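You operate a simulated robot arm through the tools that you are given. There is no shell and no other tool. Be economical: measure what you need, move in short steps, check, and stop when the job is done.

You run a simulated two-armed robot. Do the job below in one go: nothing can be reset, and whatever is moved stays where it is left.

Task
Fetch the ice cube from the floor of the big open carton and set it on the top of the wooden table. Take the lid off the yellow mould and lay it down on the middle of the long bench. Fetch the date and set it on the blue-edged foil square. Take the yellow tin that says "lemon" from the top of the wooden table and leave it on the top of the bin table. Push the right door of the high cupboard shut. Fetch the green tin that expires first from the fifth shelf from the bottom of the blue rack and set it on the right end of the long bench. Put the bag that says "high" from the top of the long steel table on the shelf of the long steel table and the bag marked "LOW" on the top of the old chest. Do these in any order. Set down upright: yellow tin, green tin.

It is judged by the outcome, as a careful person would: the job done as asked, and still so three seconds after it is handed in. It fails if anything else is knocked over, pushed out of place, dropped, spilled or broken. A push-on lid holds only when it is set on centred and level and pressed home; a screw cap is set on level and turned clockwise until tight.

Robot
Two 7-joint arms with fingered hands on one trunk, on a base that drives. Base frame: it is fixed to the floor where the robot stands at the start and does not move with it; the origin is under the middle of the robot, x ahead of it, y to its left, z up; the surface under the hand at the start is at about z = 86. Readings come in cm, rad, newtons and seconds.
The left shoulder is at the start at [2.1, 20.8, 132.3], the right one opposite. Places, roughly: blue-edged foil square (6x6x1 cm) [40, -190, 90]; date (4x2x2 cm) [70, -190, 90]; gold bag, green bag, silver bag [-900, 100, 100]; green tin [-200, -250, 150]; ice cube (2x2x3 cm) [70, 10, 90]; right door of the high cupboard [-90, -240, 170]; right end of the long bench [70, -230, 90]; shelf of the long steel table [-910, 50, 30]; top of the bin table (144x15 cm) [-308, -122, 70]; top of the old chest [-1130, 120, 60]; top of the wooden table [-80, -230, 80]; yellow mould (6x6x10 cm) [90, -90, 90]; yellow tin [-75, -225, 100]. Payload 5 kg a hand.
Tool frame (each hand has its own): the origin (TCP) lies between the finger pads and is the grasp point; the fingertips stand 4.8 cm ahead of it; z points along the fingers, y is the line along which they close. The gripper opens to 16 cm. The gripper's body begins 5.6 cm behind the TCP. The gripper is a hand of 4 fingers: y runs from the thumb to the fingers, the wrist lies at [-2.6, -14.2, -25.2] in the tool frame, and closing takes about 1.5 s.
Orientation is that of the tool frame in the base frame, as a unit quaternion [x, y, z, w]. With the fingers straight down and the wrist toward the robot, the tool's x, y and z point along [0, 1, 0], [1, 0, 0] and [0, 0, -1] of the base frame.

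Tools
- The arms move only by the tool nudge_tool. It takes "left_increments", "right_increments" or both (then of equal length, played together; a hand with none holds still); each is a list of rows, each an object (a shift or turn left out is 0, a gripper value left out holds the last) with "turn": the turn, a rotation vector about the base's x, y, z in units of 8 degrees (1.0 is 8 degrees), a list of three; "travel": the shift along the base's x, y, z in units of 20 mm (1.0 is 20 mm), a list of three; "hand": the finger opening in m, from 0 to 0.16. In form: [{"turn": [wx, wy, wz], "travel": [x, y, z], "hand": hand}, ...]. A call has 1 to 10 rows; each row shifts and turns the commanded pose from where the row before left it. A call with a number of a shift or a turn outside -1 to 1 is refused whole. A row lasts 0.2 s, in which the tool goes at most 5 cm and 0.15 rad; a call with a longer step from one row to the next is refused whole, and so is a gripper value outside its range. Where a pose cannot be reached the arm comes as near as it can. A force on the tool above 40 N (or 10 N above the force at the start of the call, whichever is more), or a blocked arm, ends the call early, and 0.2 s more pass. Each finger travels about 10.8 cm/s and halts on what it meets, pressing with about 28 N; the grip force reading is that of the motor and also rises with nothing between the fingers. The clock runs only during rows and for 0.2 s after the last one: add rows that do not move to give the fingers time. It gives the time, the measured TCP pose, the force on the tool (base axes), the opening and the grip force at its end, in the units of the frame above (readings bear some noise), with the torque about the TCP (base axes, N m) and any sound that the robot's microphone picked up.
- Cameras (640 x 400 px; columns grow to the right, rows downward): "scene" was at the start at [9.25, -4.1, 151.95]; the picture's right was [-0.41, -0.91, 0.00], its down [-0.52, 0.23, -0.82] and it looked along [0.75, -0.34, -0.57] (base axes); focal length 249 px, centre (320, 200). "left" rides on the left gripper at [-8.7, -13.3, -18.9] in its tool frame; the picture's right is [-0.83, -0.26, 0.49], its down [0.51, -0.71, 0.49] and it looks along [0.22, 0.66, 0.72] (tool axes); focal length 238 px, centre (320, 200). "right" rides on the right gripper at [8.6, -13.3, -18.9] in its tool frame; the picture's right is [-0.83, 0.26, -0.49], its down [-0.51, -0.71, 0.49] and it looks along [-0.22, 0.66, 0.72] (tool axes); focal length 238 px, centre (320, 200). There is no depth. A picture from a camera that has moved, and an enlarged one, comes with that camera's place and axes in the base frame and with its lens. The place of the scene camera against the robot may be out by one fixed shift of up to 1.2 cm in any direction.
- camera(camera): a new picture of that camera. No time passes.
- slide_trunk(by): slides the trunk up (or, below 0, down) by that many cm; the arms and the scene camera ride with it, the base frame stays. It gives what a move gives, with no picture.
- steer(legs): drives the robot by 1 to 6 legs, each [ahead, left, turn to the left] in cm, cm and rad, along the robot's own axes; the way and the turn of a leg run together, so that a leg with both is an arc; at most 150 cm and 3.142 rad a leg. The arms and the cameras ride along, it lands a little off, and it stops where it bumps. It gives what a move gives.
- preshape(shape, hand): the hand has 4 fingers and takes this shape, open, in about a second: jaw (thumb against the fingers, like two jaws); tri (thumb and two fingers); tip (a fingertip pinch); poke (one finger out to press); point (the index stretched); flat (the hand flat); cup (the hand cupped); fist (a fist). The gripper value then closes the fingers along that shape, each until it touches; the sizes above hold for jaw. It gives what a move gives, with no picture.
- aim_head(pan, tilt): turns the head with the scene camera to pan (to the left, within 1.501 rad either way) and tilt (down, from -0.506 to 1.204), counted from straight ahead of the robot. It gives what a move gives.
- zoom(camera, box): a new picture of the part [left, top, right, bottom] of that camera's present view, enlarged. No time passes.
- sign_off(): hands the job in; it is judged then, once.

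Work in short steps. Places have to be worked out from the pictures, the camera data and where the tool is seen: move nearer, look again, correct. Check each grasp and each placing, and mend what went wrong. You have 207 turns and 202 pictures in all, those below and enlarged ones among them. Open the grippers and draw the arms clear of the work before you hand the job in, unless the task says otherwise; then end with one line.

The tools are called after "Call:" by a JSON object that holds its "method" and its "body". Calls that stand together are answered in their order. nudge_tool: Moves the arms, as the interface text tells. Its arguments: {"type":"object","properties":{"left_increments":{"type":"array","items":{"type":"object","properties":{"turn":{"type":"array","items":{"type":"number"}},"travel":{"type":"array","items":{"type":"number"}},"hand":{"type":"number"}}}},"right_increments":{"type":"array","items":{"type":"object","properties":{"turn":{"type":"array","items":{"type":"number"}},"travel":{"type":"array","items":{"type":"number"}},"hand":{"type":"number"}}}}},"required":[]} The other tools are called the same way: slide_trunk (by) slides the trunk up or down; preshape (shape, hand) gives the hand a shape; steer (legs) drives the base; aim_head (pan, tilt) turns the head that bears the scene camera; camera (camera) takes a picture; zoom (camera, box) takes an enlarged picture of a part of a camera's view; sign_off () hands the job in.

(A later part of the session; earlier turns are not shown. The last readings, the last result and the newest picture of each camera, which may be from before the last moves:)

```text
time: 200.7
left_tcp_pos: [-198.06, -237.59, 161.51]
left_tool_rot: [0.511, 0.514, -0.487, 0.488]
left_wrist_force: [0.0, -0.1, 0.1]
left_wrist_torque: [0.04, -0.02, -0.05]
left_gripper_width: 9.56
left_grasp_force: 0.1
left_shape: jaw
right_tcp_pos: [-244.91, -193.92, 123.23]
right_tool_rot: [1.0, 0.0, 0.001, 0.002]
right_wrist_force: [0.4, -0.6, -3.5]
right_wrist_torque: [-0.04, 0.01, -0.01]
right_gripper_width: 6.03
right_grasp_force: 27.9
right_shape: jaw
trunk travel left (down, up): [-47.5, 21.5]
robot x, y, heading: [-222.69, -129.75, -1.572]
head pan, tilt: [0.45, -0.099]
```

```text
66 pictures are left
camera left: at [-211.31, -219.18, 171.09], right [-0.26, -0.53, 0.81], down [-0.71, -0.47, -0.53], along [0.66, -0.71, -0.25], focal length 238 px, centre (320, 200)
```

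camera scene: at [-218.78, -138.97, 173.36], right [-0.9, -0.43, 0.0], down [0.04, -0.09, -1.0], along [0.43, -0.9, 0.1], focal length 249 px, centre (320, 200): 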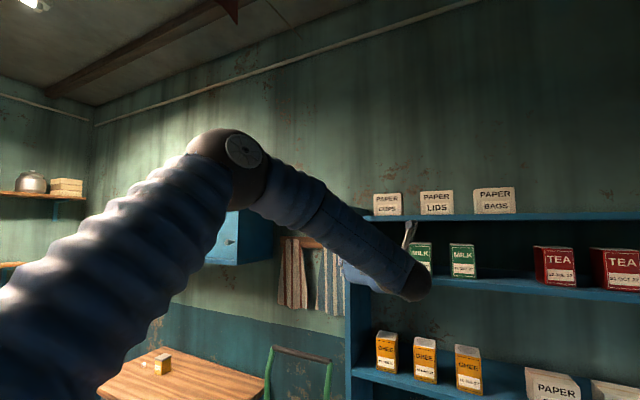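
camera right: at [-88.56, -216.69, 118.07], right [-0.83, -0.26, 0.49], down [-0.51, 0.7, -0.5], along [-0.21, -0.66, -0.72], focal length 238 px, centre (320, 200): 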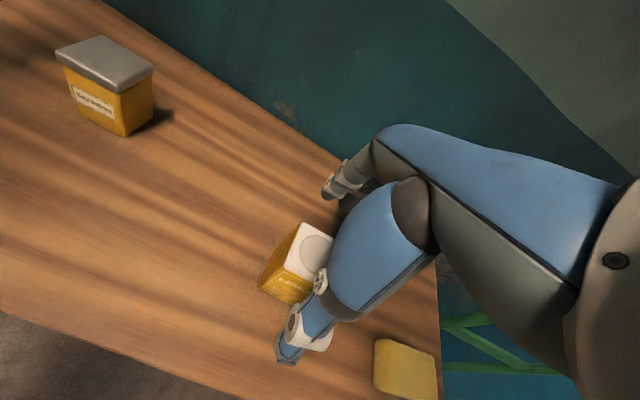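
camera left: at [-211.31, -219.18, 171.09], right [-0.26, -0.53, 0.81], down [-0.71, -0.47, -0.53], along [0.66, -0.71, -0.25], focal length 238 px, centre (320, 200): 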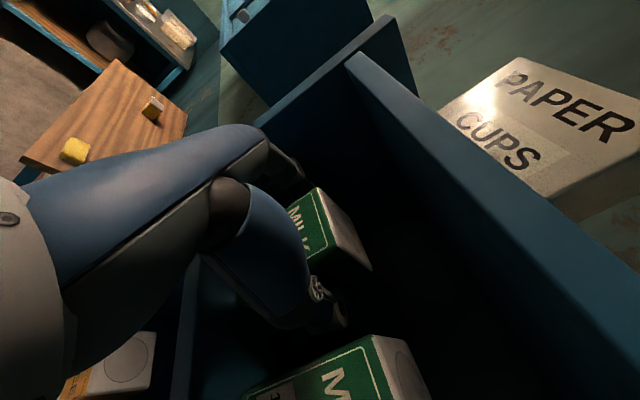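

Thumb is in the gap right of the tin and fingers at its left. Closing.

Call:
{"method": "nudge_tool", "body": {"left_increments": [{"travel": [-0.15, -0.2, 0]}, {"hand": 0.075}, {"hand": 0.06}, {"hand": 0.05}, {"hand": 0.04}, {}, {}, {}]}}

Call:
{"method": "camera", "body": {"camera": "left"}}

```text
time: 202.5
left_tcp_pos: [-198.51, -237.99, 161.33]
left_tool_rot: [0.511, 0.514, -0.487, 0.488]
left_wrist_force: [-0.2, 0.0, 3.4]
left_wrist_torque: [0.13, -0.34, -0.02]
left_gripper_width: 6.53
left_grasp_force: 27.8
left_shape: jaw
right_tcp_pos: [-245.01, -193.96, 123.12]
right_tool_rot: [1.0, 0.0, 0.001, 0.003]
right_wrist_force: [0.2, -0.3, -3.9]
right_wrist_torque: [0.01, 0.01, -0.04]
right_gripper_width: 6.02
right_grasp_force: 28.2
right_shape: jaw
trunk travel left (down, up): [-47.5, 21.5]
robot x, y, heading: [-222.79, -129.51, -1.573]
head pan, tilt: [0.45, -0.099]
```

```text
65 pictures are left
camera left: at [-211.68, -219.67, 170.95], right [-0.26, -0.53, 0.81], down [-0.71, -0.47, -0.53], along [0.66, -0.71, -0.25], focal length 238 px, centre (320, 200)
```

left: 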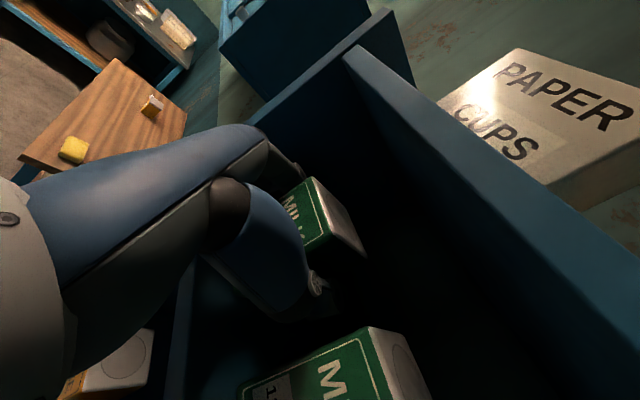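

Gripped at 6.5 cm. Lifting 2 cm and drawing it straight out of the shelf.

Call:
{"method": "nudge_tool", "body": {"left_increments": [{"travel": [0, 0, 0.5]}, {"travel": [0, 0, 0.5]}, {"travel": [0, 1, 0]}, {"travel": [0, 1, 0]}, {"travel": [0, 1, 0]}, {"travel": [0, 1, 0]}, {"travel": [0, 1, 0]}, {"travel": [0, 1, 0]}, {"travel": [0, 1, 0]}, {"travel": [0, 1, 0]}]}}

Call:
{"method": "nudge_tool", "body": {"left_increments": [{"travel": [0, 1, 0]}, {"travel": [0, 1, 0]}, {"travel": [0, 1, 0]}, {"travel": [0, 1, 0]}, {"travel": [0, 1, 0]}, {"travel": [0, 1, 0]}, {"travel": [0, 1, 0]}, {"travel": [0, 1, 0]}, {"travel": [0, 1, 0]}, {"travel": [0, 1, 0]}]}}

Call:
{"method": "camera", "body": {"camera": "left"}}

```text
time: 204.7
left_tcp_pos: [-198.48, -222.3, 163.22]
left_tool_rot: [0.511, 0.513, -0.487, 0.488]
left_wrist_force: [0.0, 0.7, -4.0]
left_wrist_torque: [0.05, 0.01, 0.04]
left_gripper_width: 6.5
left_grasp_force: 28.2
left_shape: jaw
right_tcp_pos: [-244.94, -193.9, 123.16]
right_tool_rot: [1.0, -0.001, 0.001, 0.002]
right_wrist_force: [0.4, -0.2, -3.1]
right_wrist_torque: [-0.06, 0.0, -0.02]
right_gripper_width: 6.02
right_grasp_force: 28.0
right_shape: jaw
trunk travel left (down, up): [-47.5, 21.5]
robot x, y, heading: [-222.69, -129.61, -1.571]
head pan, tilt: [0.45, -0.099]
```

```text
time: 206.9
left_tcp_pos: [-198.65, -201.92, 163.3]
left_tool_rot: [0.51, 0.513, -0.487, 0.489]
left_wrist_force: [0.2, 1.6, -3.5]
left_wrist_torque: [0.02, -0.04, 0.01]
left_gripper_width: 6.47
left_grasp_force: 28.0
left_shape: jaw
right_tcp_pos: [-244.96, -193.98, 123.11]
right_tool_rot: [1.0, 0.0, 0.001, 0.002]
right_wrist_force: [-0.8, 0.7, -4.8]
right_wrist_torque: [-0.05, -0.03, -0.04]
right_gripper_width: 6.03
right_grasp_force: 27.4
right_shape: jaw
trunk travel left (down, up): [-47.5, 21.5]
robot x, y, heading: [-222.51, -129.91, -1.575]
head pan, tilt: [0.45, -0.099]
```

```text
64 pictures are left
camera left: at [-211.99, -183.57, 172.99], right [-0.26, -0.53, 0.81], down [-0.71, -0.47, -0.53], along [0.66, -0.71, -0.25], focal length 238 px, centre (320, 200)
```

left: 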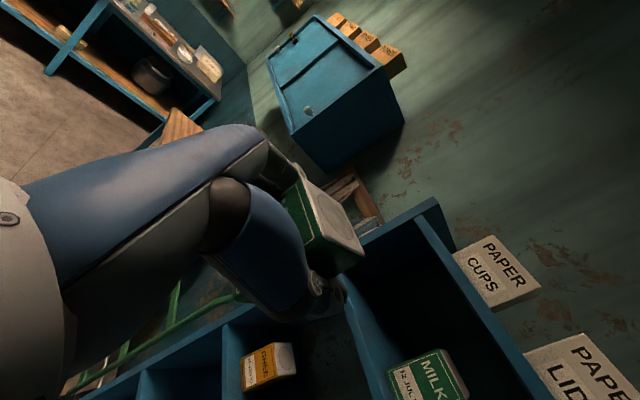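

Green tin secured upright. Now the yellow tin: moving left 40 cm for clearance and turning right to face the bin table.

Call:
{"method": "steer", "body": {"legs": [[-12, 40, 0], [0, 0, -1.57]]}}

Call:
{"method": "aim_head", "body": {"pan": -0.1, "tilt": 0.45}}

Call:
{"method": "camera", "body": {"camera": "scene"}}

```text
time: 213.3
left_tcp_pos: [-255.13, -140.74, 163.25]
left_tool_rot: [0.725, -0.002, -0.689, -0.002]
left_wrist_force: [-0.5, 0.7, -4.1]
left_wrist_torque: [0.0, 0.04, -0.04]
left_gripper_width: 5.79
left_grasp_force: 28.4
left_shape: jaw
right_tcp_pos: [-246.67, -94.6, 123.07]
right_tool_rot: [-0.704, 0.71, 0.001, -0.002]
right_wrist_force: [0.3, 0.6, -4.5]
right_wrist_torque: [-0.03, 0.0, 0.03]
right_gripper_width: 5.98
right_grasp_force: 27.8
right_shape: jaw
trunk travel left (down, up): [-47.5, 21.5]
robot x, y, heading: [-182.24, -117.25, 3.129]
head pan, tilt: [0.45, -0.099]
```

```text
time: 214.3
left_tcp_pos: [-255.24, -140.77, 163.49]
left_tool_rot: [0.725, -0.002, -0.689, -0.001]
left_wrist_force: [0.0, -0.7, -4.8]
left_wrist_torque: [-0.01, 0.05, -0.03]
left_gripper_width: 5.8
left_grasp_force: 27.6
left_shape: jaw
right_tcp_pos: [-246.72, -94.7, 123.07]
right_tool_rot: [-0.704, 0.71, 0.001, -0.003]
right_wrist_force: [1.0, -0.2, -4.0]
right_wrist_torque: [-0.01, 0.0, 0.0]
right_gripper_width: 6.01
right_grasp_force: 27.5
right_shape: jaw
trunk travel left (down, up): [-47.5, 21.5]
robot x, y, heading: [-182.5, -117.63, 3.138]
head pan, tilt: [-0.099, 0.45]
```

```text
63 pictures are left
camera scene: at [-192.57, -116.86, 168.31], right [0.11, 0.99, 0.0], down [0.43, -0.05, -0.9], along [-0.9, 0.1, -0.44], focal length 249 px, centre (320, 200)
```

scene: 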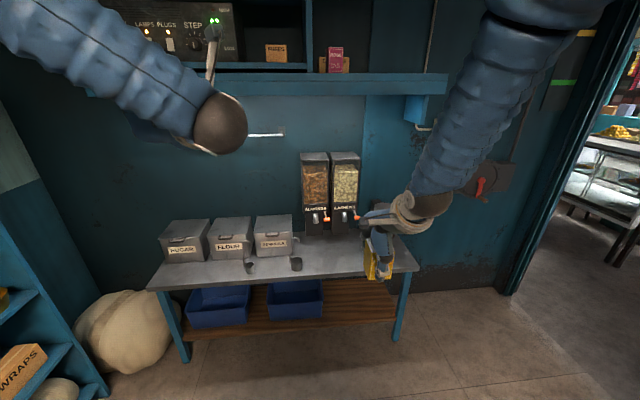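

The bin table has a free front strip (x −297..−315, z≈70). Lowering the trunk 25 cm, driving ahead 46 cm and checking with the cameras.

Call:
{"method": "slide_trunk", "body": {"by": -25}}

Call:
{"method": "steer", "body": {"legs": [[44, 0, 0]]}}

Call:
{"method": "camera", "body": {"camera": "right"}}

Call:
{"method": "aim_head", "body": {"pan": -0.1, "tilt": 0.65}}

Call:
{"method": "camera", "body": {"camera": "scene"}}

```text
time: 216.9
left_tcp_pos: [-255.12, -140.8, 138.43]
left_tool_rot: [0.725, -0.002, -0.689, -0.002]
left_wrist_force: [0.3, 0.5, -4.7]
left_wrist_torque: [-0.01, 0.0, 0.02]
left_gripper_width: 5.79
left_grasp_force: 27.8
left_shape: jaw
right_tcp_pos: [-246.62, -94.51, 98.08]
right_tool_rot: [-0.704, 0.71, 0.0, -0.002]
right_wrist_force: [0.2, -0.8, -4.0]
right_wrist_torque: [-0.03, 0.0, 0.04]
right_gripper_width: 5.98
right_grasp_force: 28.1
right_shape: jaw
trunk travel left (down, up): [-22.5, 46.5]
robot x, y, heading: [-182.33, -117.31, 3.134]
head pan, tilt: [-0.099, 0.45]
```

```text
time: 219.6
left_tcp_pos: [-300.43, -139.6, 138.31]
left_tool_rot: [0.724, -0.005, -0.689, -0.004]
left_wrist_force: [-1.1, 0.0, -5.4]
left_wrist_torque: [0.01, 0.1, 0.05]
left_gripper_width: 5.79
left_grasp_force: 28.0
left_shape: jaw
right_tcp_pos: [-291.53, -93.55, 97.9]
right_tool_rot: [-0.701, 0.713, 0.0, -0.002]
right_wrist_force: [-0.4, -0.6, -4.9]
right_wrist_torque: [-0.02, -0.05, 0.05]
right_gripper_width: 6.0
right_grasp_force: 27.7
right_shape: jaw
trunk travel left (down, up): [-22.5, 46.5]
robot x, y, heading: [-227.65, -116.79, 3.122]
head pan, tilt: [-0.099, 0.45]
```

```text
62 pictures are left
camera right: at [-278.24, -102.44, 117.0], right [-0.24, 0.84, 0.49], down [0.72, 0.49, -0.49], along [-0.65, 0.23, -0.72], focal length 238 px, centre (320, 200)
```

right: 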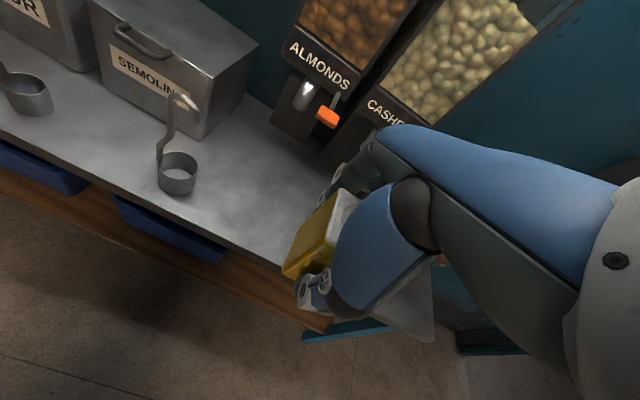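

```text
time: 220.3
left_tcp_pos: [-300.24, -139.61, 138.28]
left_tool_rot: [0.724, -0.004, -0.69, -0.004]
left_wrist_force: [0.3, 0.1, -4.7]
left_wrist_torque: [0.04, 0.02, -0.01]
left_gripper_width: 5.79
left_grasp_force: 27.8
left_shape: jaw
right_tcp_pos: [-291.52, -93.49, 98.1]
right_tool_rot: [-0.701, 0.713, 0.001, -0.002]
right_wrist_force: [0.0, 0.3, -3.5]
right_wrist_torque: [-0.03, 0.0, 0.01]
right_gripper_width: 5.96
right_grasp_force: 27.6
right_shape: jaw
trunk travel left (down, up): [-22.5, 46.5]
robot x, y, heading: [-227.62, -117.0, 3.121]
head pan, tilt: [-0.099, 0.649]
```

```text
61 pictures are left
camera scene: at [-237.03, -116.24, 141.53], right [0.12, 0.99, 0.0], down [0.6, -0.07, -0.8], along [-0.79, 0.09, -0.6], focal length 249 px, centre (320, 200)
```

scene: 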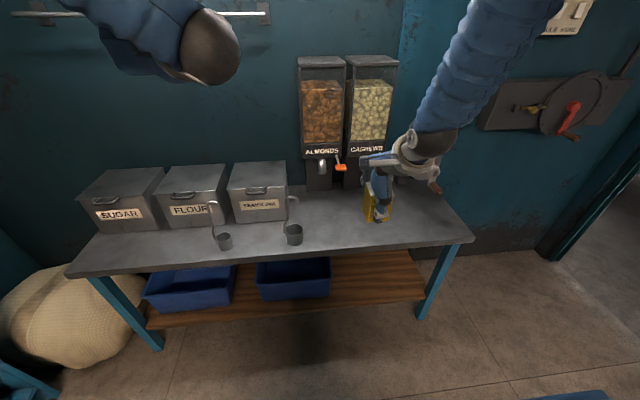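

Table top z≈72, front edge x≈−299. Moving the tin to [−307, −92] and down to z≈82.

Call:
{"method": "nudge_tool", "body": {"right_increments": [{"travel": [-1, 0, 0]}, {"travel": [-1, 0, 0]}, {"travel": [-1, 0, 0]}, {"travel": [-1, 0, 0]}, {"travel": [-1, 0, 0]}, {"travel": [-1, 0, 0]}, {"travel": [-1, 0, 0]}, {"travel": [-0.7, 0.5, -0.5]}, {"travel": [0, 0, -1]}, {"travel": [0, 0, -1]}]}}

Call:
{"method": "nudge_tool", "body": {"right_increments": [{"travel": [0, 0, -1]}, {"travel": [0, 0, -1]}, {"travel": [0, 0, -1]}, {"travel": [0, 0, -1]}, {"travel": [0, 0, -0.5]}, {}]}}

Call:
{"method": "camera", "body": {"camera": "scene"}}

```text
time: 222.5
left_tcp_pos: [-300.48, -139.6, 138.34]
left_tool_rot: [0.725, -0.005, -0.688, -0.004]
left_wrist_force: [-1.7, -0.1, -5.0]
left_wrist_torque: [0.02, 0.02, 0.08]
left_gripper_width: 5.82
left_grasp_force: 27.5
left_shape: jaw
right_tcp_pos: [-307.18, -92.48, 93.16]
right_tool_rot: [-0.702, 0.713, 0.001, -0.003]
right_wrist_force: [-1.3, 0.5, -3.9]
right_wrist_torque: [-0.02, -0.09, 0.04]
right_gripper_width: 5.95
right_grasp_force: 28.0
right_shape: jaw
trunk travel left (down, up): [-22.5, 46.5]
robot x, y, heading: [-227.4, -116.6, 3.123]
head pan, tilt: [-0.099, 0.649]
```

```text
time: 223.9
left_tcp_pos: [-300.49, -139.67, 138.34]
left_tool_rot: [0.725, -0.003, -0.689, -0.004]
left_wrist_force: [-0.4, -0.6, -4.7]
left_wrist_torque: [-0.04, 0.03, -0.01]
left_gripper_width: 5.79
left_grasp_force: 28.1
left_shape: jaw
right_tcp_pos: [-306.73, -92.51, 84.21]
right_tool_rot: [-0.702, 0.712, 0.001, -0.002]
right_wrist_force: [-1.0, 0.7, -3.5]
right_wrist_torque: [-0.01, 0.02, 0.02]
right_gripper_width: 5.99
right_grasp_force: 28.0
right_shape: jaw
trunk travel left (down, up): [-22.5, 46.5]
robot x, y, heading: [-227.56, -116.48, 3.121]
head pan, tilt: [-0.099, 0.649]
```

```text
60 pictures are left
camera scene: at [-237.07, -116.23, 141.52], right [0.12, 0.99, 0.0], down [0.6, -0.07, -0.8], along [-0.79, 0.09, -0.61], focal length 249 px, centre (320, 200)
```

scene: 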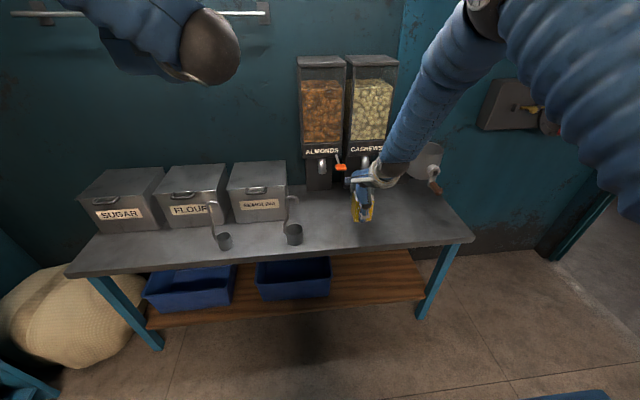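

Well over the table strip. Descending slowly until it touches.

Call:
{"method": "nudge_tool", "body": {"right_increments": [{"travel": [0, 0, -0.5]}, {"travel": [0, 0, -0.5]}, {"travel": [0, 0, -0.4]}, {"travel": [0, 0, -0.3]}, {"travel": [0, 0, -0.3]}, {"travel": [0, 0, -0.2]}, {"travel": [0, 0, -0.2]}, {"travel": [0, 0, -0.2]}, {"travel": [0, 0, -0.2]}, {"travel": [0, 0, -0.2]}]}}

```text
time: 226.1
left_tcp_pos: [-300.39, -139.73, 138.25]
left_tool_rot: [0.725, -0.005, -0.689, -0.004]
left_wrist_force: [-0.1, -0.1, -4.9]
left_wrist_torque: [-0.01, 0.04, -0.02]
left_gripper_width: 5.77
left_grasp_force: 28.1
left_shape: jaw
right_tcp_pos: [-306.77, -92.51, 78.1]
right_tool_rot: [-0.702, 0.712, 0.0, -0.002]
right_wrist_force: [0.7, 1.2, -4.6]
right_wrist_torque: [-0.03, 0.02, 0.0]
right_gripper_width: 6.0
right_grasp_force: 27.6
right_shape: jaw
trunk travel left (down, up): [-22.5, 46.5]
robot x, y, heading: [-227.32, -116.92, 3.126]
head pan, tilt: [-0.099, 0.649]
```

Call:
{"method": "nudge_tool", "body": {"right_increments": [{"travel": [0, 0, -0.2]}, {"travel": [0, 0, -0.2]}, {"travel": [0, 0, -0.2]}, {"travel": [0, 0, -0.2]}, {"travel": [0, 0, -0.2]}, {"travel": [0, 0, -0.2]}, {"travel": [0, 0, -0.2]}, {"travel": [0, 0, -0.2]}]}}

Call:
{"method": "zoom", "body": {"camera": "scene", "box": [300, 150, 440, 270]}}

```text
time: 227.9
left_tcp_pos: [-300.14, -139.57, 138.25]
left_tool_rot: [0.726, -0.005, -0.688, -0.005]
left_wrist_force: [-1.1, -0.7, -4.4]
left_wrist_torque: [0.02, 0.09, 0.08]
left_gripper_width: 5.79
left_grasp_force: 27.8
left_shape: jaw
right_tcp_pos: [-307.41, -92.63, 75.72]
right_tool_rot: [-0.7, 0.714, 0.005, -0.007]
right_wrist_force: [10.0, -0.9, 26.8]
right_wrist_torque: [-0.07, -0.8, -0.01]
right_gripper_width: 6.21
right_grasp_force: 27.6
right_shape: jaw
trunk travel left (down, up): [-22.5, 46.5]
robot x, y, heading: [-227.05, -116.93, 3.129]
head pan, tilt: [-0.099, 0.649]
stopped in row 8 (right hand): the force on the tool passed its limit at 42 N (the readings are from after the stop); the commanded pose is now the measured one
```

```text
3.33 times, centred on (370, 210) of scene
camera zoom: at [-236.89, -116.27, 141.54], right [0.12, 0.99, 0.0], down [0.6, -0.07, -0.8], along [-0.79, 0.09, -0.6], focal length 831 px, centre (153, 167)
```

zoom: 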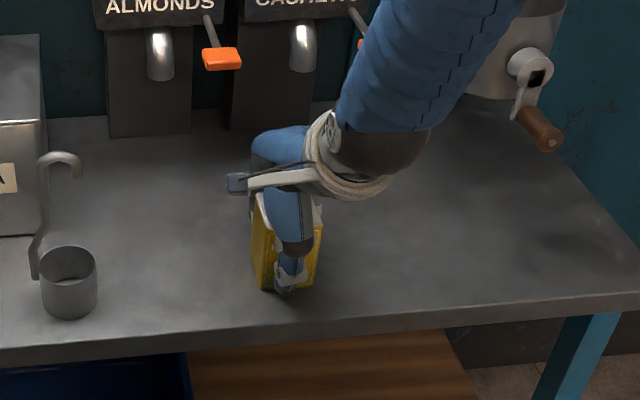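

Touched down at z≈75.7. Easing the load and opening wide, then rising straight up.

Call:
{"method": "nudge_tool", "body": {"right_increments": [{"travel": [0, 0, 0.1]}, {"hand": 0.075}, {"hand": 0.09}, {"hand": 0.11}, {"hand": 0.13}, {}, {"travel": [0, 0, 1]}, {"travel": [0, 0, 1]}, {"travel": [0, 0, 1]}, {"travel": [0, 0, 1]}]}}

Call:
{"method": "nudge_tool", "body": {"right_increments": [{"travel": [0, 0, 1]}, {"travel": [0, 0, 1]}, {"travel": [0, 0, 1]}, {"travel": [0, 0, 1]}, {"travel": [1, 0, 1]}, {"travel": [1, 0, 1]}, {"travel": [1, 0, 1]}, {"travel": [1, 0, 1]}]}}

Call:
{"method": "zoom", "body": {"camera": "scene", "box": [280, 130, 460, 270]}}

Call:
{"method": "camera", "body": {"camera": "left"}}

```text
time: 230.2
left_tcp_pos: [-300.24, -139.68, 138.33]
left_tool_rot: [0.725, -0.004, -0.689, -0.004]
left_wrist_force: [0.8, 0.1, -4.9]
left_wrist_torque: [0.01, -0.01, -0.03]
left_gripper_width: 5.81
left_grasp_force: 28.0
left_shape: jaw
right_tcp_pos: [-307.06, -92.62, 83.69]
right_tool_rot: [-0.701, 0.714, 0.003, -0.006]
right_wrist_force: [0.5, 0.6, -1.5]
right_wrist_torque: [0.01, 0.07, -0.02]
right_gripper_width: 12.97
right_grasp_force: 0.1
right_shape: jaw
trunk travel left (down, up): [-22.5, 46.5]
robot x, y, heading: [-227.48, -116.59, 3.129]
head pan, tilt: [-0.099, 0.649]
```

```text
time: 231.9
left_tcp_pos: [-300.15, -139.76, 138.37]
left_tool_rot: [0.724, -0.004, -0.689, -0.003]
left_wrist_force: [1.4, -1.0, -4.3]
left_wrist_torque: [0.01, -0.02, 0.0]
left_gripper_width: 5.81
left_grasp_force: 28.4
left_shape: jaw
right_tcp_pos: [-299.13, -92.63, 99.66]
right_tool_rot: [-0.702, 0.712, 0.003, -0.005]
right_wrist_force: [1.5, 0.6, -0.3]
right_wrist_torque: [0.05, 0.07, -0.04]
right_gripper_width: 12.98
right_grasp_force: 0.2
right_shape: jaw
trunk travel left (down, up): [-22.5, 46.5]
robot x, y, heading: [-227.7, -117.05, 3.119]
head pan, tilt: [-0.099, 0.649]
```

```text
2.86 times, centred on (370, 200) of scene
camera zoom: at [-236.9, -116.26, 141.54], right [0.12, 0.99, 0.0], down [0.6, -0.07, -0.8], along [-0.79, 0.09, -0.6], focal length 713 px, centre (177, 200)
```

zoom: 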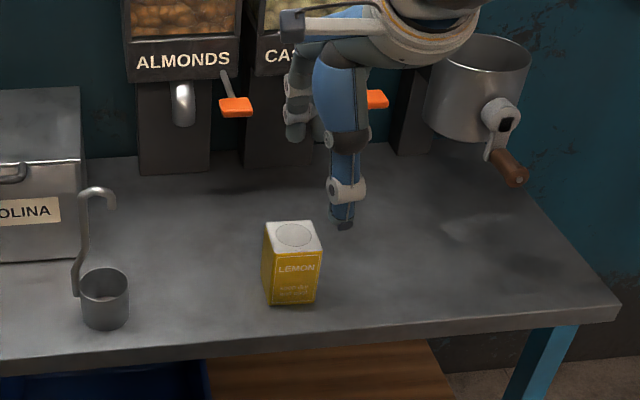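

```text
57 pictures are left
camera left: at [-281.47, -126.67, 147.99], right [-0.52, 0.27, 0.81], down [-0.46, 0.71, -0.53], along [-0.72, -0.65, -0.25], focal length 238 px, centre (320, 200)
```

left: 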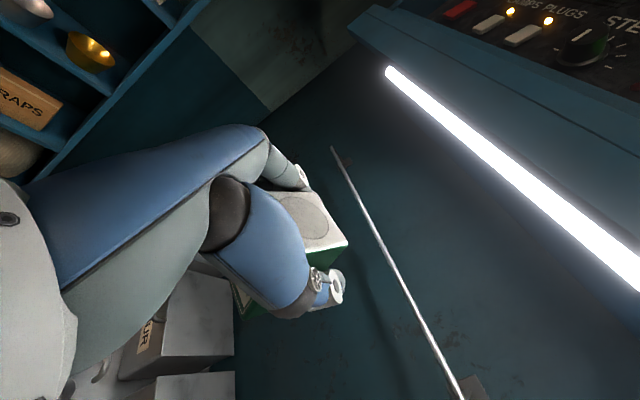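

The LEMON tin stands upright on the bin table. Next: green tin to the bench's right end. I'll raise the trunk 12 cm, back off, turn toward heading ≈−0.85 and drive across in legs, then look before the last approach.

Call:
{"method": "slide_trunk", "body": {"by": 12}}

Call:
{"method": "steer", "body": {"legs": [[-40, -12, 0], [0, 0, 2.31], [56, 57, 0], [56, 57, 0]]}}

Call:
{"method": "aim_head", "body": {"pan": 0.1, "tilt": 0.5}}

Call:
{"method": "camera", "body": {"camera": "scene"}}

```text
time: 233.4
left_tcp_pos: [-300.24, -139.7, 150.33]
left_tool_rot: [0.726, -0.005, -0.688, -0.004]
left_wrist_force: [-0.4, 0.2, -3.9]
left_wrist_torque: [-0.01, 0.05, -0.02]
left_gripper_width: 5.78
left_grasp_force: 28.0
left_shape: jaw
right_tcp_pos: [-299.24, -92.6, 111.53]
right_tool_rot: [-0.701, 0.713, 0.003, -0.005]
right_wrist_force: [0.4, -0.2, -0.4]
right_wrist_torque: [-0.01, 0.0, -0.03]
right_gripper_width: 12.98
right_grasp_force: 0.0
right_shape: jaw
trunk travel left (down, up): [-34.5, 34.5]
robot x, y, heading: [-227.61, -116.86, 3.126]
head pan, tilt: [-0.099, 0.649]
```

```text
time: 249.3
left_tcp_pos: [40.48, -144.92, 150.3]
left_tool_rot: [0.285, 0.666, -0.272, 0.633]
left_wrist_force: [0.7, 0.6, -3.7]
left_wrist_torque: [-0.07, -0.04, 0.0]
left_gripper_width: 5.78
left_grasp_force: 27.8
left_shape: jaw
right_tcp_pos: [6.21, -177.12, 111.58]
right_tool_rot: [0.929, 0.37, 0.004, 0.004]
right_wrist_force: [-0.7, 0.2, 0.0]
right_wrist_torque: [0.0, 0.03, 0.02]
right_gripper_width: 12.96
right_grasp_force: 0.1
right_shape: jaw
trunk travel left (down, up): [-34.5, 34.5]
robot x, y, heading: [-26.78, -108.31, -0.816]
head pan, tilt: [-0.099, 0.649]
```

```text
time: 250.1
left_tcp_pos: [40.51, -144.97, 150.38]
left_tool_rot: [0.285, 0.667, -0.271, 0.633]
left_wrist_force: [0.4, -0.2, -4.3]
left_wrist_torque: [-0.01, -0.04, 0.0]
left_gripper_width: 5.79
left_grasp_force: 28.3
left_shape: jaw
right_tcp_pos: [6.0, -177.06, 111.52]
right_tool_rot: [0.929, 0.369, 0.004, 0.004]
right_wrist_force: [0.2, -1.0, 0.0]
right_wrist_torque: [0.03, 0.0, -0.02]
right_gripper_width: 12.99
right_grasp_force: 0.1
right_shape: jaw
trunk travel left (down, up): [-34.5, 34.5]
robot x, y, heading: [-26.58, -108.67, -0.812]
head pan, tilt: [0.099, 0.499]
```

```text
56 pictures are left
camera scene: at [-18.96, -115.96, 154.86], right [-0.66, -0.76, 0.0], down [-0.36, 0.31, -0.88], along [0.66, -0.58, -0.48], focal length 249 px, centre (320, 200)
```

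scene: 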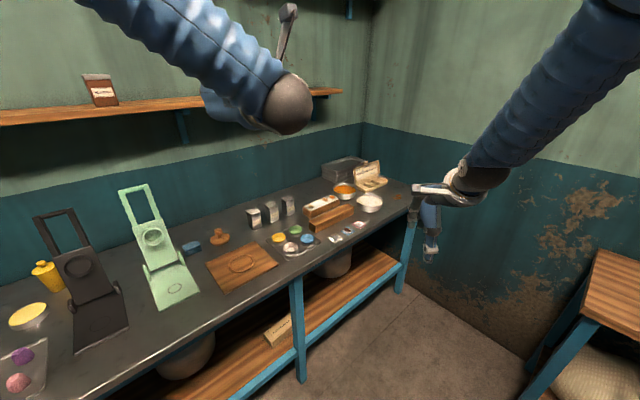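

Clear. Tucking the right hand in a little, then moving diagonally to bring the green tin over the bench's right end.

Call:
{"method": "nudge_tool", "body": {"right_increments": [{"travel": [0, 1, 0], "hand": 0.08}, {"travel": [0, 1, 0]}, {"travel": [0, 1, 0]}, {"travel": [-0.3, 1, 0]}, {"travel": [-0.3, 1, 0]}, {"travel": [-0.3, 1, 0]}, {"travel": [0, 1, 0]}]}}

Call:
{"method": "steer", "body": {"legs": [[73, -40, 0]]}}

Call:
{"method": "aim_head", "body": {"pan": 0.1, "tilt": 0.7}}

Call:
{"method": "camera", "body": {"camera": "scene"}}

Call:
{"method": "camera", "body": {"camera": "left"}}

```text
time: 251.7
left_tcp_pos: [40.62, -144.7, 150.26]
left_tool_rot: [0.286, 0.666, -0.272, 0.633]
left_wrist_force: [0.5, 0.6, -4.7]
left_wrist_torque: [0.0, -0.03, -0.06]
left_gripper_width: 5.77
left_grasp_force: 28.3
left_shape: jaw
right_tcp_pos: [4.46, -163.05, 111.53]
right_tool_rot: [0.929, 0.369, 0.004, 0.005]
right_wrist_force: [0.9, -0.4, 0.6]
right_wrist_torque: [-0.04, 0.03, -0.01]
right_gripper_width: 8.06
right_grasp_force: 0.0
right_shape: jaw
trunk travel left (down, up): [-34.5, 34.5]
robot x, y, heading: [-26.78, -108.31, -0.81]
head pan, tilt: [0.099, 0.499]
```

```text
time: 256.1
left_tcp_pos: [63.69, -223.98, 150.31]
left_tool_rot: [0.28, 0.669, -0.266, 0.635]
left_wrist_force: [-0.8, -1.0, -4.2]
left_wrist_torque: [-0.03, -0.04, 0.02]
left_gripper_width: 5.8
left_grasp_force: 28.1
left_shape: jaw
right_tcp_pos: [27.8, -242.92, 111.46]
right_tool_rot: [0.926, 0.376, 0.004, 0.005]
right_wrist_force: [0.3, -0.1, -0.1]
right_wrist_torque: [0.02, 0.0, 0.01]
right_gripper_width: 8.06
right_grasp_force: 0.1
right_shape: jaw
trunk travel left (down, up): [-34.5, 34.5]
robot x, y, heading: [-3.85, -189.03, -0.798]
head pan, tilt: [0.099, 0.499]
```

```text
time: 256.8
left_tcp_pos: [63.66, -223.88, 150.14]
left_tool_rot: [0.28, 0.669, -0.266, 0.636]
left_wrist_force: [0.3, 0.6, -3.9]
left_wrist_torque: [-0.02, -0.01, -0.01]
left_gripper_width: 5.76
left_grasp_force: 27.5
left_shape: jaw
right_tcp_pos: [27.81, -242.83, 111.4]
right_tool_rot: [0.926, 0.377, 0.004, 0.005]
right_wrist_force: [-0.2, 0.0, -0.2]
right_wrist_torque: [0.01, 0.0, 0.01]
right_gripper_width: 8.05
right_grasp_force: 0.1
right_shape: jaw
trunk travel left (down, up): [-34.5, 34.5]
robot x, y, heading: [-4.32, -188.96, -0.795]
head pan, tilt: [0.099, 0.7]
```

```text
55 pictures are left
camera scene: at [3.2, -195.62, 153.1], right [-0.64, -0.77, 0.0], down [-0.49, 0.41, -0.76], along [0.59, -0.49, -0.64], focal length 249 px, centre (320, 200)
```

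scene: 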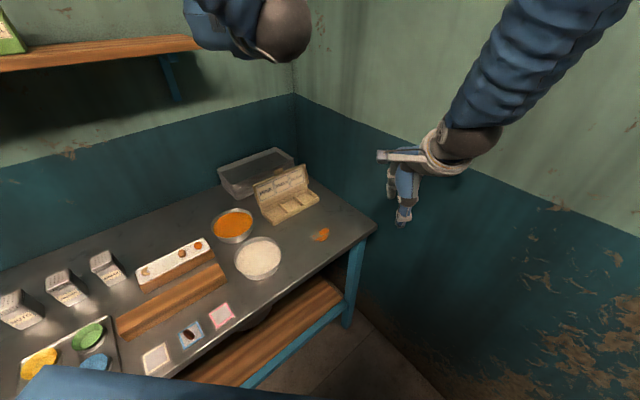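

```text
54 pictures are left
camera left: at [41.32, -220.15, 159.91], right [0.19, -0.56, 0.81], down [-0.18, -0.83, -0.53], along [0.97, -0.05, -0.25], focal length 238 px, centre (320, 200)
```

left: 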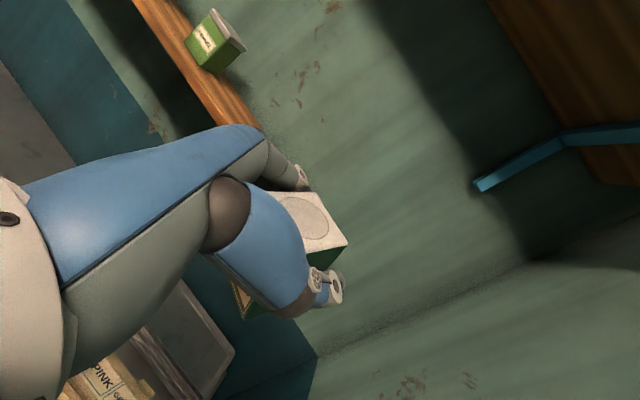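

Free spot at the right end near [51, −244.5], right of the small spill. The left wrist will pass where the right hand hangs, so I'll first raise the right hand up and back.

Call:
{"method": "nudge_tool", "body": {"right_increments": [{"travel": [-0.3, 0.3, 1]}, {"travel": [-0.3, 0.3, 1]}, {"travel": [-0.3, 0.3, 1]}, {"travel": [-0.3, 0.3, 1]}, {"travel": [0, 0, 1]}, {"travel": [0, 0, 1]}, {"travel": [0, 0, 1]}, {"travel": [0, 0, 1]}]}}

```text
time: 258.6
left_tcp_pos: [63.21, -224.18, 150.39]
left_tool_rot: [0.282, 0.668, -0.266, 0.636]
left_wrist_force: [-2.5, -1.4, -3.6]
left_wrist_torque: [0.02, 0.08, 0.2]
left_gripper_width: 5.77
left_grasp_force: 28.0
left_shape: jaw
right_tcp_pos: [25.16, -240.23, 127.58]
right_tool_rot: [0.93, 0.368, 0.011, -0.003]
right_wrist_force: [0.0, -4.4, 4.8]
right_wrist_torque: [0.14, 0.13, 0.26]
right_gripper_width: 8.0
right_grasp_force: 0.1
right_shape: jaw
right hand out of reach, approached as far as the arm can: row 6, 7
trunk travel left (down, up): [-34.5, 34.5]
robot x, y, heading: [-4.2, -189.02, -0.794]
head pan, tilt: [0.099, 0.7]
```

The left wrist would meet the right hand at this height, so I'll back off 50 cm, lower the left hand there, slide it under to the centre, and then approach by driving.

Call:
{"method": "steer", "body": {"legs": [[-50, 0, 0]]}}

Call:
{"method": "nudge_tool", "body": {"left_increments": [{"travel": [0, 0, -1]}, {"travel": [0, 0, -1]}, {"travel": [0, 0, -1]}, {"travel": [0, 0, -1]}, {"travel": [0, 0, -1]}, {"travel": [0, 0, -1]}, {"travel": [0, 0, -1]}, {"travel": [0, 0, -1]}, {"travel": [0, 0, -1]}, {"travel": [0, 0, -1]}]}}

Call:
{"method": "nudge_tool", "body": {"left_increments": [{"travel": [0, 0, -1]}, {"travel": [0, 0, -1]}, {"travel": [0, 0, -1]}, {"travel": [0, 0, -1]}, {"travel": [0, 0, -1]}, {"travel": [0, 0, -1]}, {"travel": [0, 0, -1]}, {"travel": [0, 0, -1]}, {"travel": [0, 0, -1]}, {"travel": [0, 0, -1]}]}}

Call:
{"method": "nudge_tool", "body": {"left_increments": [{"travel": [0, 0, -1]}, {"travel": [0, 0, -1]}, {"travel": [-0.6, -0.8, -0.5]}, {"travel": [-0.6, -0.8, 0]}, {"travel": [-0.6, -0.8, 0]}, {"travel": [-0.6, -0.8, 0]}, {"travel": [-0.6, -0.8, 0]}, {"travel": [-0.6, -0.8, 0]}, {"travel": [-0.6, -0.8, 0]}, {"travel": [-0.6, -0.8, 0]}]}}

```text
time: 261.6
left_tcp_pos: [28.03, -187.7, 150.28]
left_tool_rot: [0.281, 0.668, -0.268, 0.635]
left_wrist_force: [-0.5, 1.1, -5.0]
left_wrist_torque: [0.02, -0.01, -0.01]
left_gripper_width: 5.78
left_grasp_force: 27.9
left_shape: jaw
right_tcp_pos: [-10.38, -203.99, 127.5]
right_tool_rot: [0.927, 0.376, 0.004, 0.005]
right_wrist_force: [-0.1, 0.0, 1.2]
right_wrist_torque: [-0.05, 0.0, -0.02]
right_gripper_width: 8.02
right_grasp_force: 0.0
right_shape: jaw
trunk travel left (down, up): [-34.5, 34.5]
robot x, y, heading: [-39.56, -152.13, -0.796]
head pan, tilt: [0.099, 0.7]
```

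```text
time: 263.8
left_tcp_pos: [28.04, -187.92, 130.06]
left_tool_rot: [0.281, 0.668, -0.267, 0.635]
left_wrist_force: [0.2, -0.2, -4.5]
left_wrist_torque: [-0.03, -0.06, 0.02]
left_gripper_width: 5.76
left_grasp_force: 28.0
left_shape: jaw
right_tcp_pos: [-10.31, -204.07, 127.56]
right_tool_rot: [0.927, 0.375, 0.003, 0.005]
right_wrist_force: [0.9, 0.1, -0.8]
right_wrist_torque: [0.02, -0.01, 0.02]
right_gripper_width: 7.99
right_grasp_force: 0.0
right_shape: jaw
trunk travel left (down, up): [-34.5, 34.5]
robot x, y, heading: [-39.97, -152.4, -0.799]
head pan, tilt: [0.099, 0.7]
```

```text
time: 266.0
left_tcp_pos: [28.04, -187.78, 110.21]
left_tool_rot: [0.281, 0.668, -0.267, 0.635]
left_wrist_force: [0.3, -0.1, -4.3]
left_wrist_torque: [-0.02, -0.03, 0.0]
left_gripper_width: 5.77
left_grasp_force: 27.7
left_shape: jaw
right_tcp_pos: [-10.36, -204.03, 127.44]
right_tool_rot: [0.927, 0.376, 0.003, 0.005]
right_wrist_force: [0.7, -0.3, -0.2]
right_wrist_torque: [0.01, 0.03, -0.04]
right_gripper_width: 8.04
right_grasp_force: 0.1
right_shape: jaw
trunk travel left (down, up): [-34.5, 34.5]
robot x, y, heading: [-39.96, -152.16, -0.8]
head pan, tilt: [0.099, 0.7]
```

```text
time: 268.2
left_tcp_pos: [18.12, -200.44, 105.43]
left_tool_rot: [0.282, 0.668, -0.266, 0.635]
left_wrist_force: [0.3, -1.0, -3.3]
left_wrist_torque: [-0.05, -0.03, -0.02]
left_gripper_width: 5.78
left_grasp_force: 28.0
left_shape: jaw
right_tcp_pos: [-10.41, -204.11, 127.59]
right_tool_rot: [0.927, 0.376, 0.004, 0.005]
right_wrist_force: [-0.6, -0.2, 0.9]
right_wrist_torque: [-0.01, -0.04, 0.03]
right_gripper_width: 8.02
right_grasp_force: 0.1
right_shape: jaw
trunk travel left (down, up): [-34.5, 34.5]
robot x, y, heading: [-39.74, -152.43, -0.802]
head pan, tilt: [0.099, 0.7]
```

Left hand now low and nearly centred. Shifting it a little more forward-right, then driving in 50 cm along the heading.

Call:
{"method": "nudge_tool", "body": {"left_increments": [{"travel": [0, -1, 0]}, {"travel": [0, -1, 0]}, {"travel": [0, -1, 0]}, {"travel": [0, -0.7, 0]}, {}]}}

Call:
{"method": "steer", "body": {"legs": [[48, -2, 0]]}}

Call:
{"method": "camera", "body": {"camera": "scene"}}

Call:
{"method": "camera", "body": {"camera": "left"}}

```text
time: 269.4
left_tcp_pos: [18.18, -207.73, 105.1]
left_tool_rot: [0.281, 0.668, -0.268, 0.635]
left_wrist_force: [1.1, -0.5, -4.8]
left_wrist_torque: [-0.02, 0.0, -0.02]
left_gripper_width: 5.76
left_grasp_force: 27.8
left_shape: jaw
right_tcp_pos: [-10.45, -204.02, 127.61]
right_tool_rot: [0.927, 0.375, 0.004, 0.005]
right_wrist_force: [-0.5, -0.1, -0.1]
right_wrist_torque: [-0.04, 0.03, -0.01]
right_gripper_width: 8.04
right_grasp_force: 0.2
right_shape: jaw
trunk travel left (down, up): [-34.5, 34.5]
robot x, y, heading: [-39.45, -152.76, -0.8]
head pan, tilt: [0.099, 0.7]
```

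```text
time: 272.3
left_tcp_pos: [51.22, -242.39, 105.21]
left_tool_rot: [0.277, 0.67, -0.262, 0.637]
left_wrist_force: [0.0, 0.2, -4.8]
left_wrist_torque: [-0.09, -0.04, 0.02]
left_gripper_width: 5.74
left_grasp_force: 28.0
left_shape: jaw
right_tcp_pos: [22.56, -239.12, 127.46]
right_tool_rot: [0.924, 0.383, 0.003, 0.005]
right_wrist_force: [1.0, 0.4, 0.7]
right_wrist_torque: [0.03, -0.01, -0.03]
right_gripper_width: 8.02
right_grasp_force: 0.1
right_shape: jaw
trunk travel left (down, up): [-34.5, 34.5]
robot x, y, heading: [-7.49, -188.3, -0.785]
head pan, tilt: [0.099, 0.7]
```

```text
53 pictures are left
camera scene: at [0.0, -194.65, 153.08], right [-0.63, -0.77, 0.0], down [-0.5, 0.41, -0.76], along [0.59, -0.48, -0.65], focal length 249 px, centre (320, 200)
```

scene: 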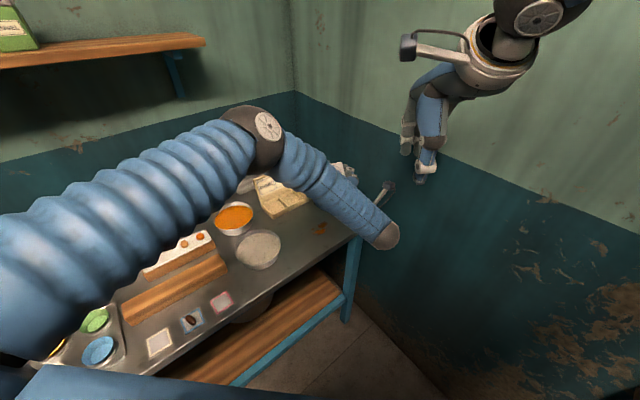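

```text
52 pictures are left
camera left: at [28.97, -238.9, 114.82], right [0.19, -0.56, 0.81], down [-0.17, -0.83, -0.53], along [0.97, -0.03, -0.25], focal length 238 px, centre (320, 200)
```

left: 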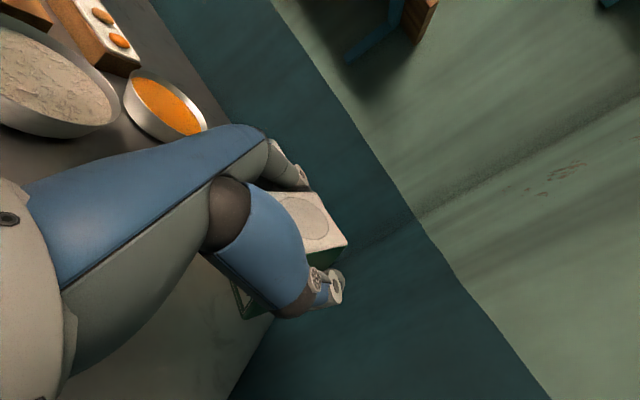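

I want to verify the tin's attitude in the hand before setting it down; zooming.

Call:
{"method": "zoom", "body": {"camera": "left", "box": [220, 170, 380, 340]}}

```text
2.35 times, centred on (300, 255) of left
camera zoom: at [28.97, -238.9, 114.82], right [0.19, -0.56, 0.81], down [-0.17, -0.83, -0.53], along [0.97, -0.03, -0.25], focal length 561 px, centre (367, 71)
```

zoom: 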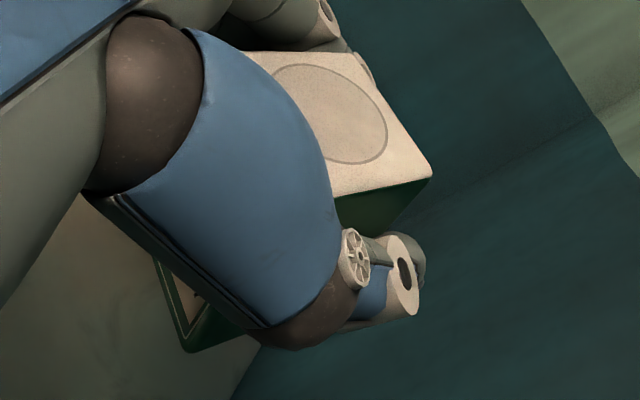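

The tin has pivoted in the grip: it's pitched ~36° (bottom swung forward). I'll back off, drop the right hand low out of the way, and pitch the left hand ~36° down so the tin is upright again.

Call:
{"method": "steer", "body": {"legs": [[-50, 0, 0]]}}

Call:
{"method": "nudge_tool", "body": {"right_increments": [{"travel": [0, 0, -1]}, {"travel": [0, 0, -1]}, {"travel": [0, 0, -1]}, {"travel": [0, 0, -1]}, {"travel": [0, 0, -1]}, {"travel": [0, 0, -1]}, {"travel": [0, 0, -1]}, {"travel": [0, 0, -1]}, {"travel": [0, 0, -1]}, {"travel": [0, 0, -1]}]}}

Call:
{"method": "nudge_tool", "body": {"right_increments": [{"travel": [0, 0, -1]}, {"travel": [0, 0, -1]}, {"travel": [0, 0, -1]}, {"travel": [0, 0, -1]}, {"travel": [0, 0, -1]}, {"travel": [0, 0, -1]}, {"travel": [0, 0, -1]}, {"travel": [0, 0, -1]}, {"travel": [0, 0, -1]}, {"travel": [0, 0, -1]}]}}

Call:
{"method": "nudge_tool", "body": {"left_increments": [{"turn": [0.64, 0.63, 0]}, {"turn": [0.64, 0.63, 0]}, {"turn": [0.64, 0.63, 0]}, {"turn": [0.64, 0.63, 0]}, {"turn": [0.64, 0.63, 0]}, {}], "right_increments": [{"travel": [0, 0, -1]}, {"travel": [0, 0, -1]}, {"travel": [0, 0, -1]}, {"travel": [0, 0, -1]}, {}, {}]}}

Call:
{"method": "zoom", "body": {"camera": "left", "box": [220, 170, 380, 340]}}

Call:
{"method": "camera", "body": {"camera": "scene"}}

```text
time: 275.2
left_tcp_pos: [14.95, -206.81, 105.28]
left_tool_rot: [0.279, 0.669, -0.265, 0.635]
left_wrist_force: [0.0, 0.3, -4.2]
left_wrist_torque: [0.0, 0.01, -0.02]
left_gripper_width: 5.76
left_grasp_force: 27.9
left_shape: jaw
right_tcp_pos: [-13.74, -203.04, 127.51]
right_tool_rot: [0.926, 0.378, 0.004, 0.005]
right_wrist_force: [0.4, 0.4, -0.2]
right_wrist_torque: [-0.02, -0.05, 0.0]
right_gripper_width: 8.03
right_grasp_force: 0.1
right_shape: jaw
trunk travel left (down, up): [-34.5, 34.5]
robot x, y, heading: [-43.45, -151.93, -0.795]
head pan, tilt: [0.099, 0.7]
```

```text
time: 277.4
left_tcp_pos: [15.01, -206.65, 105.15]
left_tool_rot: [0.28, 0.669, -0.265, 0.635]
left_wrist_force: [0.6, 1.5, -8.1]
left_wrist_torque: [-0.3, -0.55, -0.48]
left_gripper_width: 5.73
left_grasp_force: 28.3
left_shape: jaw
right_tcp_pos: [-13.91, -202.95, 107.39]
right_tool_rot: [0.926, 0.378, 0.003, 0.006]
right_wrist_force: [-5.1, -1.9, 6.3]
right_wrist_torque: [0.31, 0.14, 0.07]
right_gripper_width: 8.19
right_grasp_force: 0.1
right_shape: jaw
trunk travel left (down, up): [-34.5, 34.5]
robot x, y, heading: [-43.34, -151.44, -0.79]
head pan, tilt: [0.099, 0.7]
```

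```text
time: 277.9
left_tcp_pos: [15.27, -206.49, 104.59]
left_tool_rot: [0.28, 0.672, -0.261, 0.634]
left_wrist_force: [1.0, 2.9, -7.2]
left_wrist_torque: [-0.56, -0.78, -1.07]
left_gripper_width: 5.77
left_grasp_force: 27.5
left_shape: jaw
right_tcp_pos: [-13.5, -203.5, 105.95]
right_tool_rot: [0.927, 0.375, 0.006, 0.008]
right_wrist_force: [-4.2, -4.3, 2.2]
right_wrist_torque: [0.41, -0.04, -0.02]
right_gripper_width: 8.29
right_grasp_force: 0.2
right_shape: jaw
trunk travel left (down, up): [-34.5, 34.5]
robot x, y, heading: [-43.37, -151.78, -0.798]
head pan, tilt: [0.099, 0.7]
stopped in row 2 (left hand): the force on the tool passed its limit at 44 N (the readings are from after the stop); the commanded pose is now the measured one
```

```text
time: 278.4
left_tcp_pos: [15.33, -206.41, 104.66]
left_tool_rot: [0.3, 0.716, -0.238, 0.583]
left_wrist_force: [0.2, -0.7, -4.1]
left_wrist_torque: [-0.05, -0.11, -0.04]
left_gripper_width: 5.76
left_grasp_force: 28.2
left_shape: jaw
right_tcp_pos: [-13.67, -203.44, 103.67]
right_tool_rot: [0.927, 0.376, 0.006, 0.007]
right_wrist_force: [-9.2, -1.4, 3.2]
right_wrist_torque: [0.3, -0.58, 0.48]
right_gripper_width: 8.06
right_grasp_force: 0.0
right_shape: jaw
trunk travel left (down, up): [-34.5, 34.5]
robot x, y, heading: [-43.62, -152.09, -0.797]
head pan, tilt: [0.099, 0.7]
stopped in row 2 (right hand): the force on the tool passed its limit at 53 N (the readings are from after the stop); the commanded pose is now the measured one
```

```text
2.35 times, centred on (300, 255) of left
camera zoom: at [-5.78, -203.99, 116.89], right [0.27, -0.65, 0.71], down [-0.23, -0.76, -0.6], along [0.93, 0.0, -0.36], focal length 561 px, centre (367, 71)
```

zoom: 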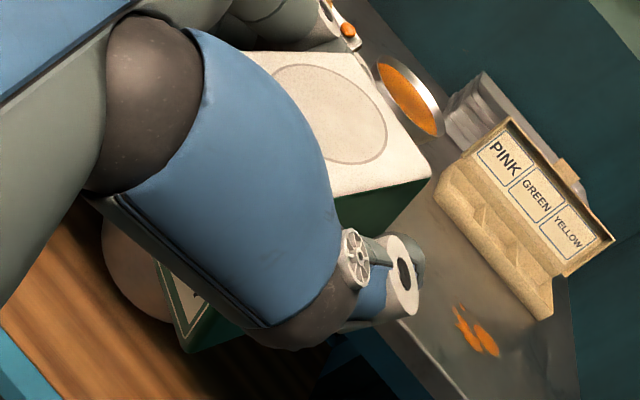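

```text
49 pictures are left
camera scene: at [-35.88, -158.48, 153.08], right [-0.64, -0.77, 0.0], down [-0.5, 0.41, -0.76], along [0.59, -0.49, -0.65], focal length 249 px, centre (320, 200)
```

scene: 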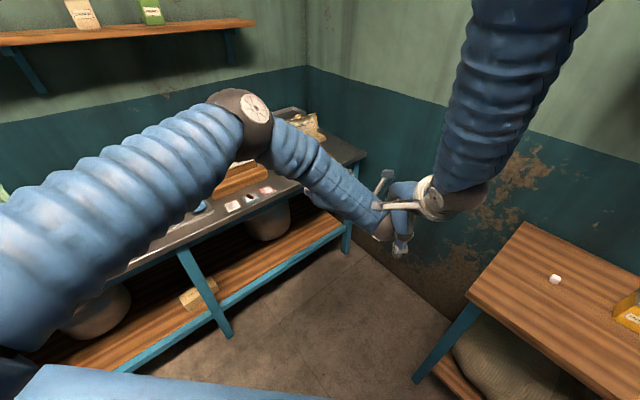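

The right hand came down on the left wrist (no damage, tin still held). I'll raise the right hand again, slide the left hand back to its natural side, and use a heading of −1.2 instead so the arms don't cross.

Call:
{"method": "nudge_tool", "body": {"right_increments": [{"travel": [0, 0, 1]}, {"travel": [0, 0, 1]}, {"travel": [0, 0, 1]}, {"travel": [0, 0, 1]}, {"travel": [0, 0, 1]}, {"travel": [0, 0, 1]}, {"travel": [0, 0, 1]}, {"travel": [0, 0, 1]}, {"travel": [0, 0, 1]}, {"travel": [0, 0, 1]}]}}

Call:
{"method": "nudge_tool", "body": {"left_increments": [{"travel": [0.7, 0.7, 0]}, {"travel": [0.7, 0.7, 0]}, {"travel": [0.7, 0.7, 0]}, {"travel": [0.7, 0.7, 0]}, {"travel": [0.7, 0.7, 0], "turn": [0.64, 0.63, 0]}, {"travel": [0.7, 0.7, 0], "turn": [0.64, 0.63, 0]}, {"travel": [0.7, 0.7, 0], "turn": [0.64, 0.63, 0]}, {"travel": [0.7, 0.7, 0], "turn": [0.3, 0.3, 0]}, {"travel": [0.7, 0.7, 0]}, {"travel": [0.7, 0.7, 0]}]}}

Call:
{"method": "steer", "body": {"legs": [[0, 0, -0.4]]}}

```text
time: 280.6
left_tcp_pos: [15.24, -206.44, 104.78]
left_tool_rot: [0.3, 0.715, -0.24, 0.584]
left_wrist_force: [-0.4, 0.1, -4.1]
left_wrist_torque: [-0.03, -0.02, 0.06]
left_gripper_width: 5.75
left_grasp_force: 28.0
left_shape: jaw
right_tcp_pos: [-13.79, -203.24, 122.88]
right_tool_rot: [0.927, 0.376, 0.007, 0.002]
right_wrist_force: [1.1, -0.8, 0.1]
right_wrist_torque: [0.07, -0.03, 0.03]
right_gripper_width: 8.01
right_grasp_force: 0.0
right_shape: jaw
right hand out of reach, approached as far as the arm can: row 10
trunk travel left (down, up): [-34.5, 34.5]
robot x, y, heading: [-43.4, -151.88, -0.797]
head pan, tilt: [0.099, 0.7]
```

```text
time: 282.8
left_tcp_pos: [29.24, -192.46, 104.81]
left_tool_rot: [0.348, 0.824, -0.168, 0.414]
left_wrist_force: [-0.3, 0.7, -5.0]
left_wrist_torque: [-0.08, -0.06, -0.05]
left_gripper_width: 5.79
left_grasp_force: 27.4
left_shape: jaw
right_tcp_pos: [-13.66, -203.13, 122.95]
right_tool_rot: [0.926, 0.377, 0.007, 0.003]
right_wrist_force: [0.2, -0.4, 0.7]
right_wrist_torque: [-0.05, 0.03, -0.02]
right_gripper_width: 8.01
right_grasp_force: 0.1
right_shape: jaw
trunk travel left (down, up): [-34.5, 34.5]
robot x, y, heading: [-43.24, -152.27, -0.796]
head pan, tilt: [0.099, 0.7]
```

```text
time: 284.4
left_tcp_pos: [7.21, -217.72, 104.75]
left_tool_rot: [0.507, 0.737, -0.248, 0.372]
left_wrist_force: [0.1, -0.8, -3.7]
left_wrist_torque: [-0.03, -0.02, 0.07]
left_gripper_width: 5.76
left_grasp_force: 27.9
left_shape: jaw
right_tcp_pos: [-36.39, -210.78, 122.95]
right_tool_rot: [0.983, 0.182, 0.005, 0.003]
right_wrist_force: [0.1, 0.7, -0.3]
right_wrist_torque: [0.03, -0.06, 0.03]
right_gripper_width: 8.0
right_grasp_force: 0.0
right_shape: jaw
trunk travel left (down, up): [-34.5, 34.5]
robot x, y, heading: [-43.45, -152.03, -1.202]
head pan, tilt: [0.099, 0.7]
```

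Hand now points 37° down. Verifying the tin's attitude.

Call:
{"method": "zoom", "body": {"camera": "left", "box": [220, 170, 380, 340]}}

```text
2.35 times, centred on (300, 255) of left
camera zoom: at [-8.81, -213.45, 122.85], right [0.08, -0.92, 0.37], down [-0.62, -0.34, -0.71], along [0.78, -0.18, -0.6], focal length 561 px, centre (367, 71)
```

zoom: 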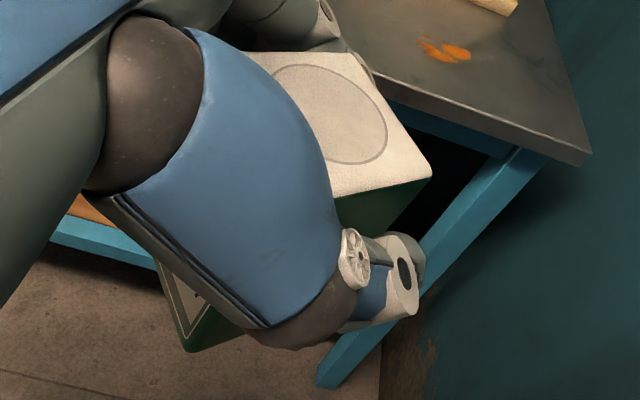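

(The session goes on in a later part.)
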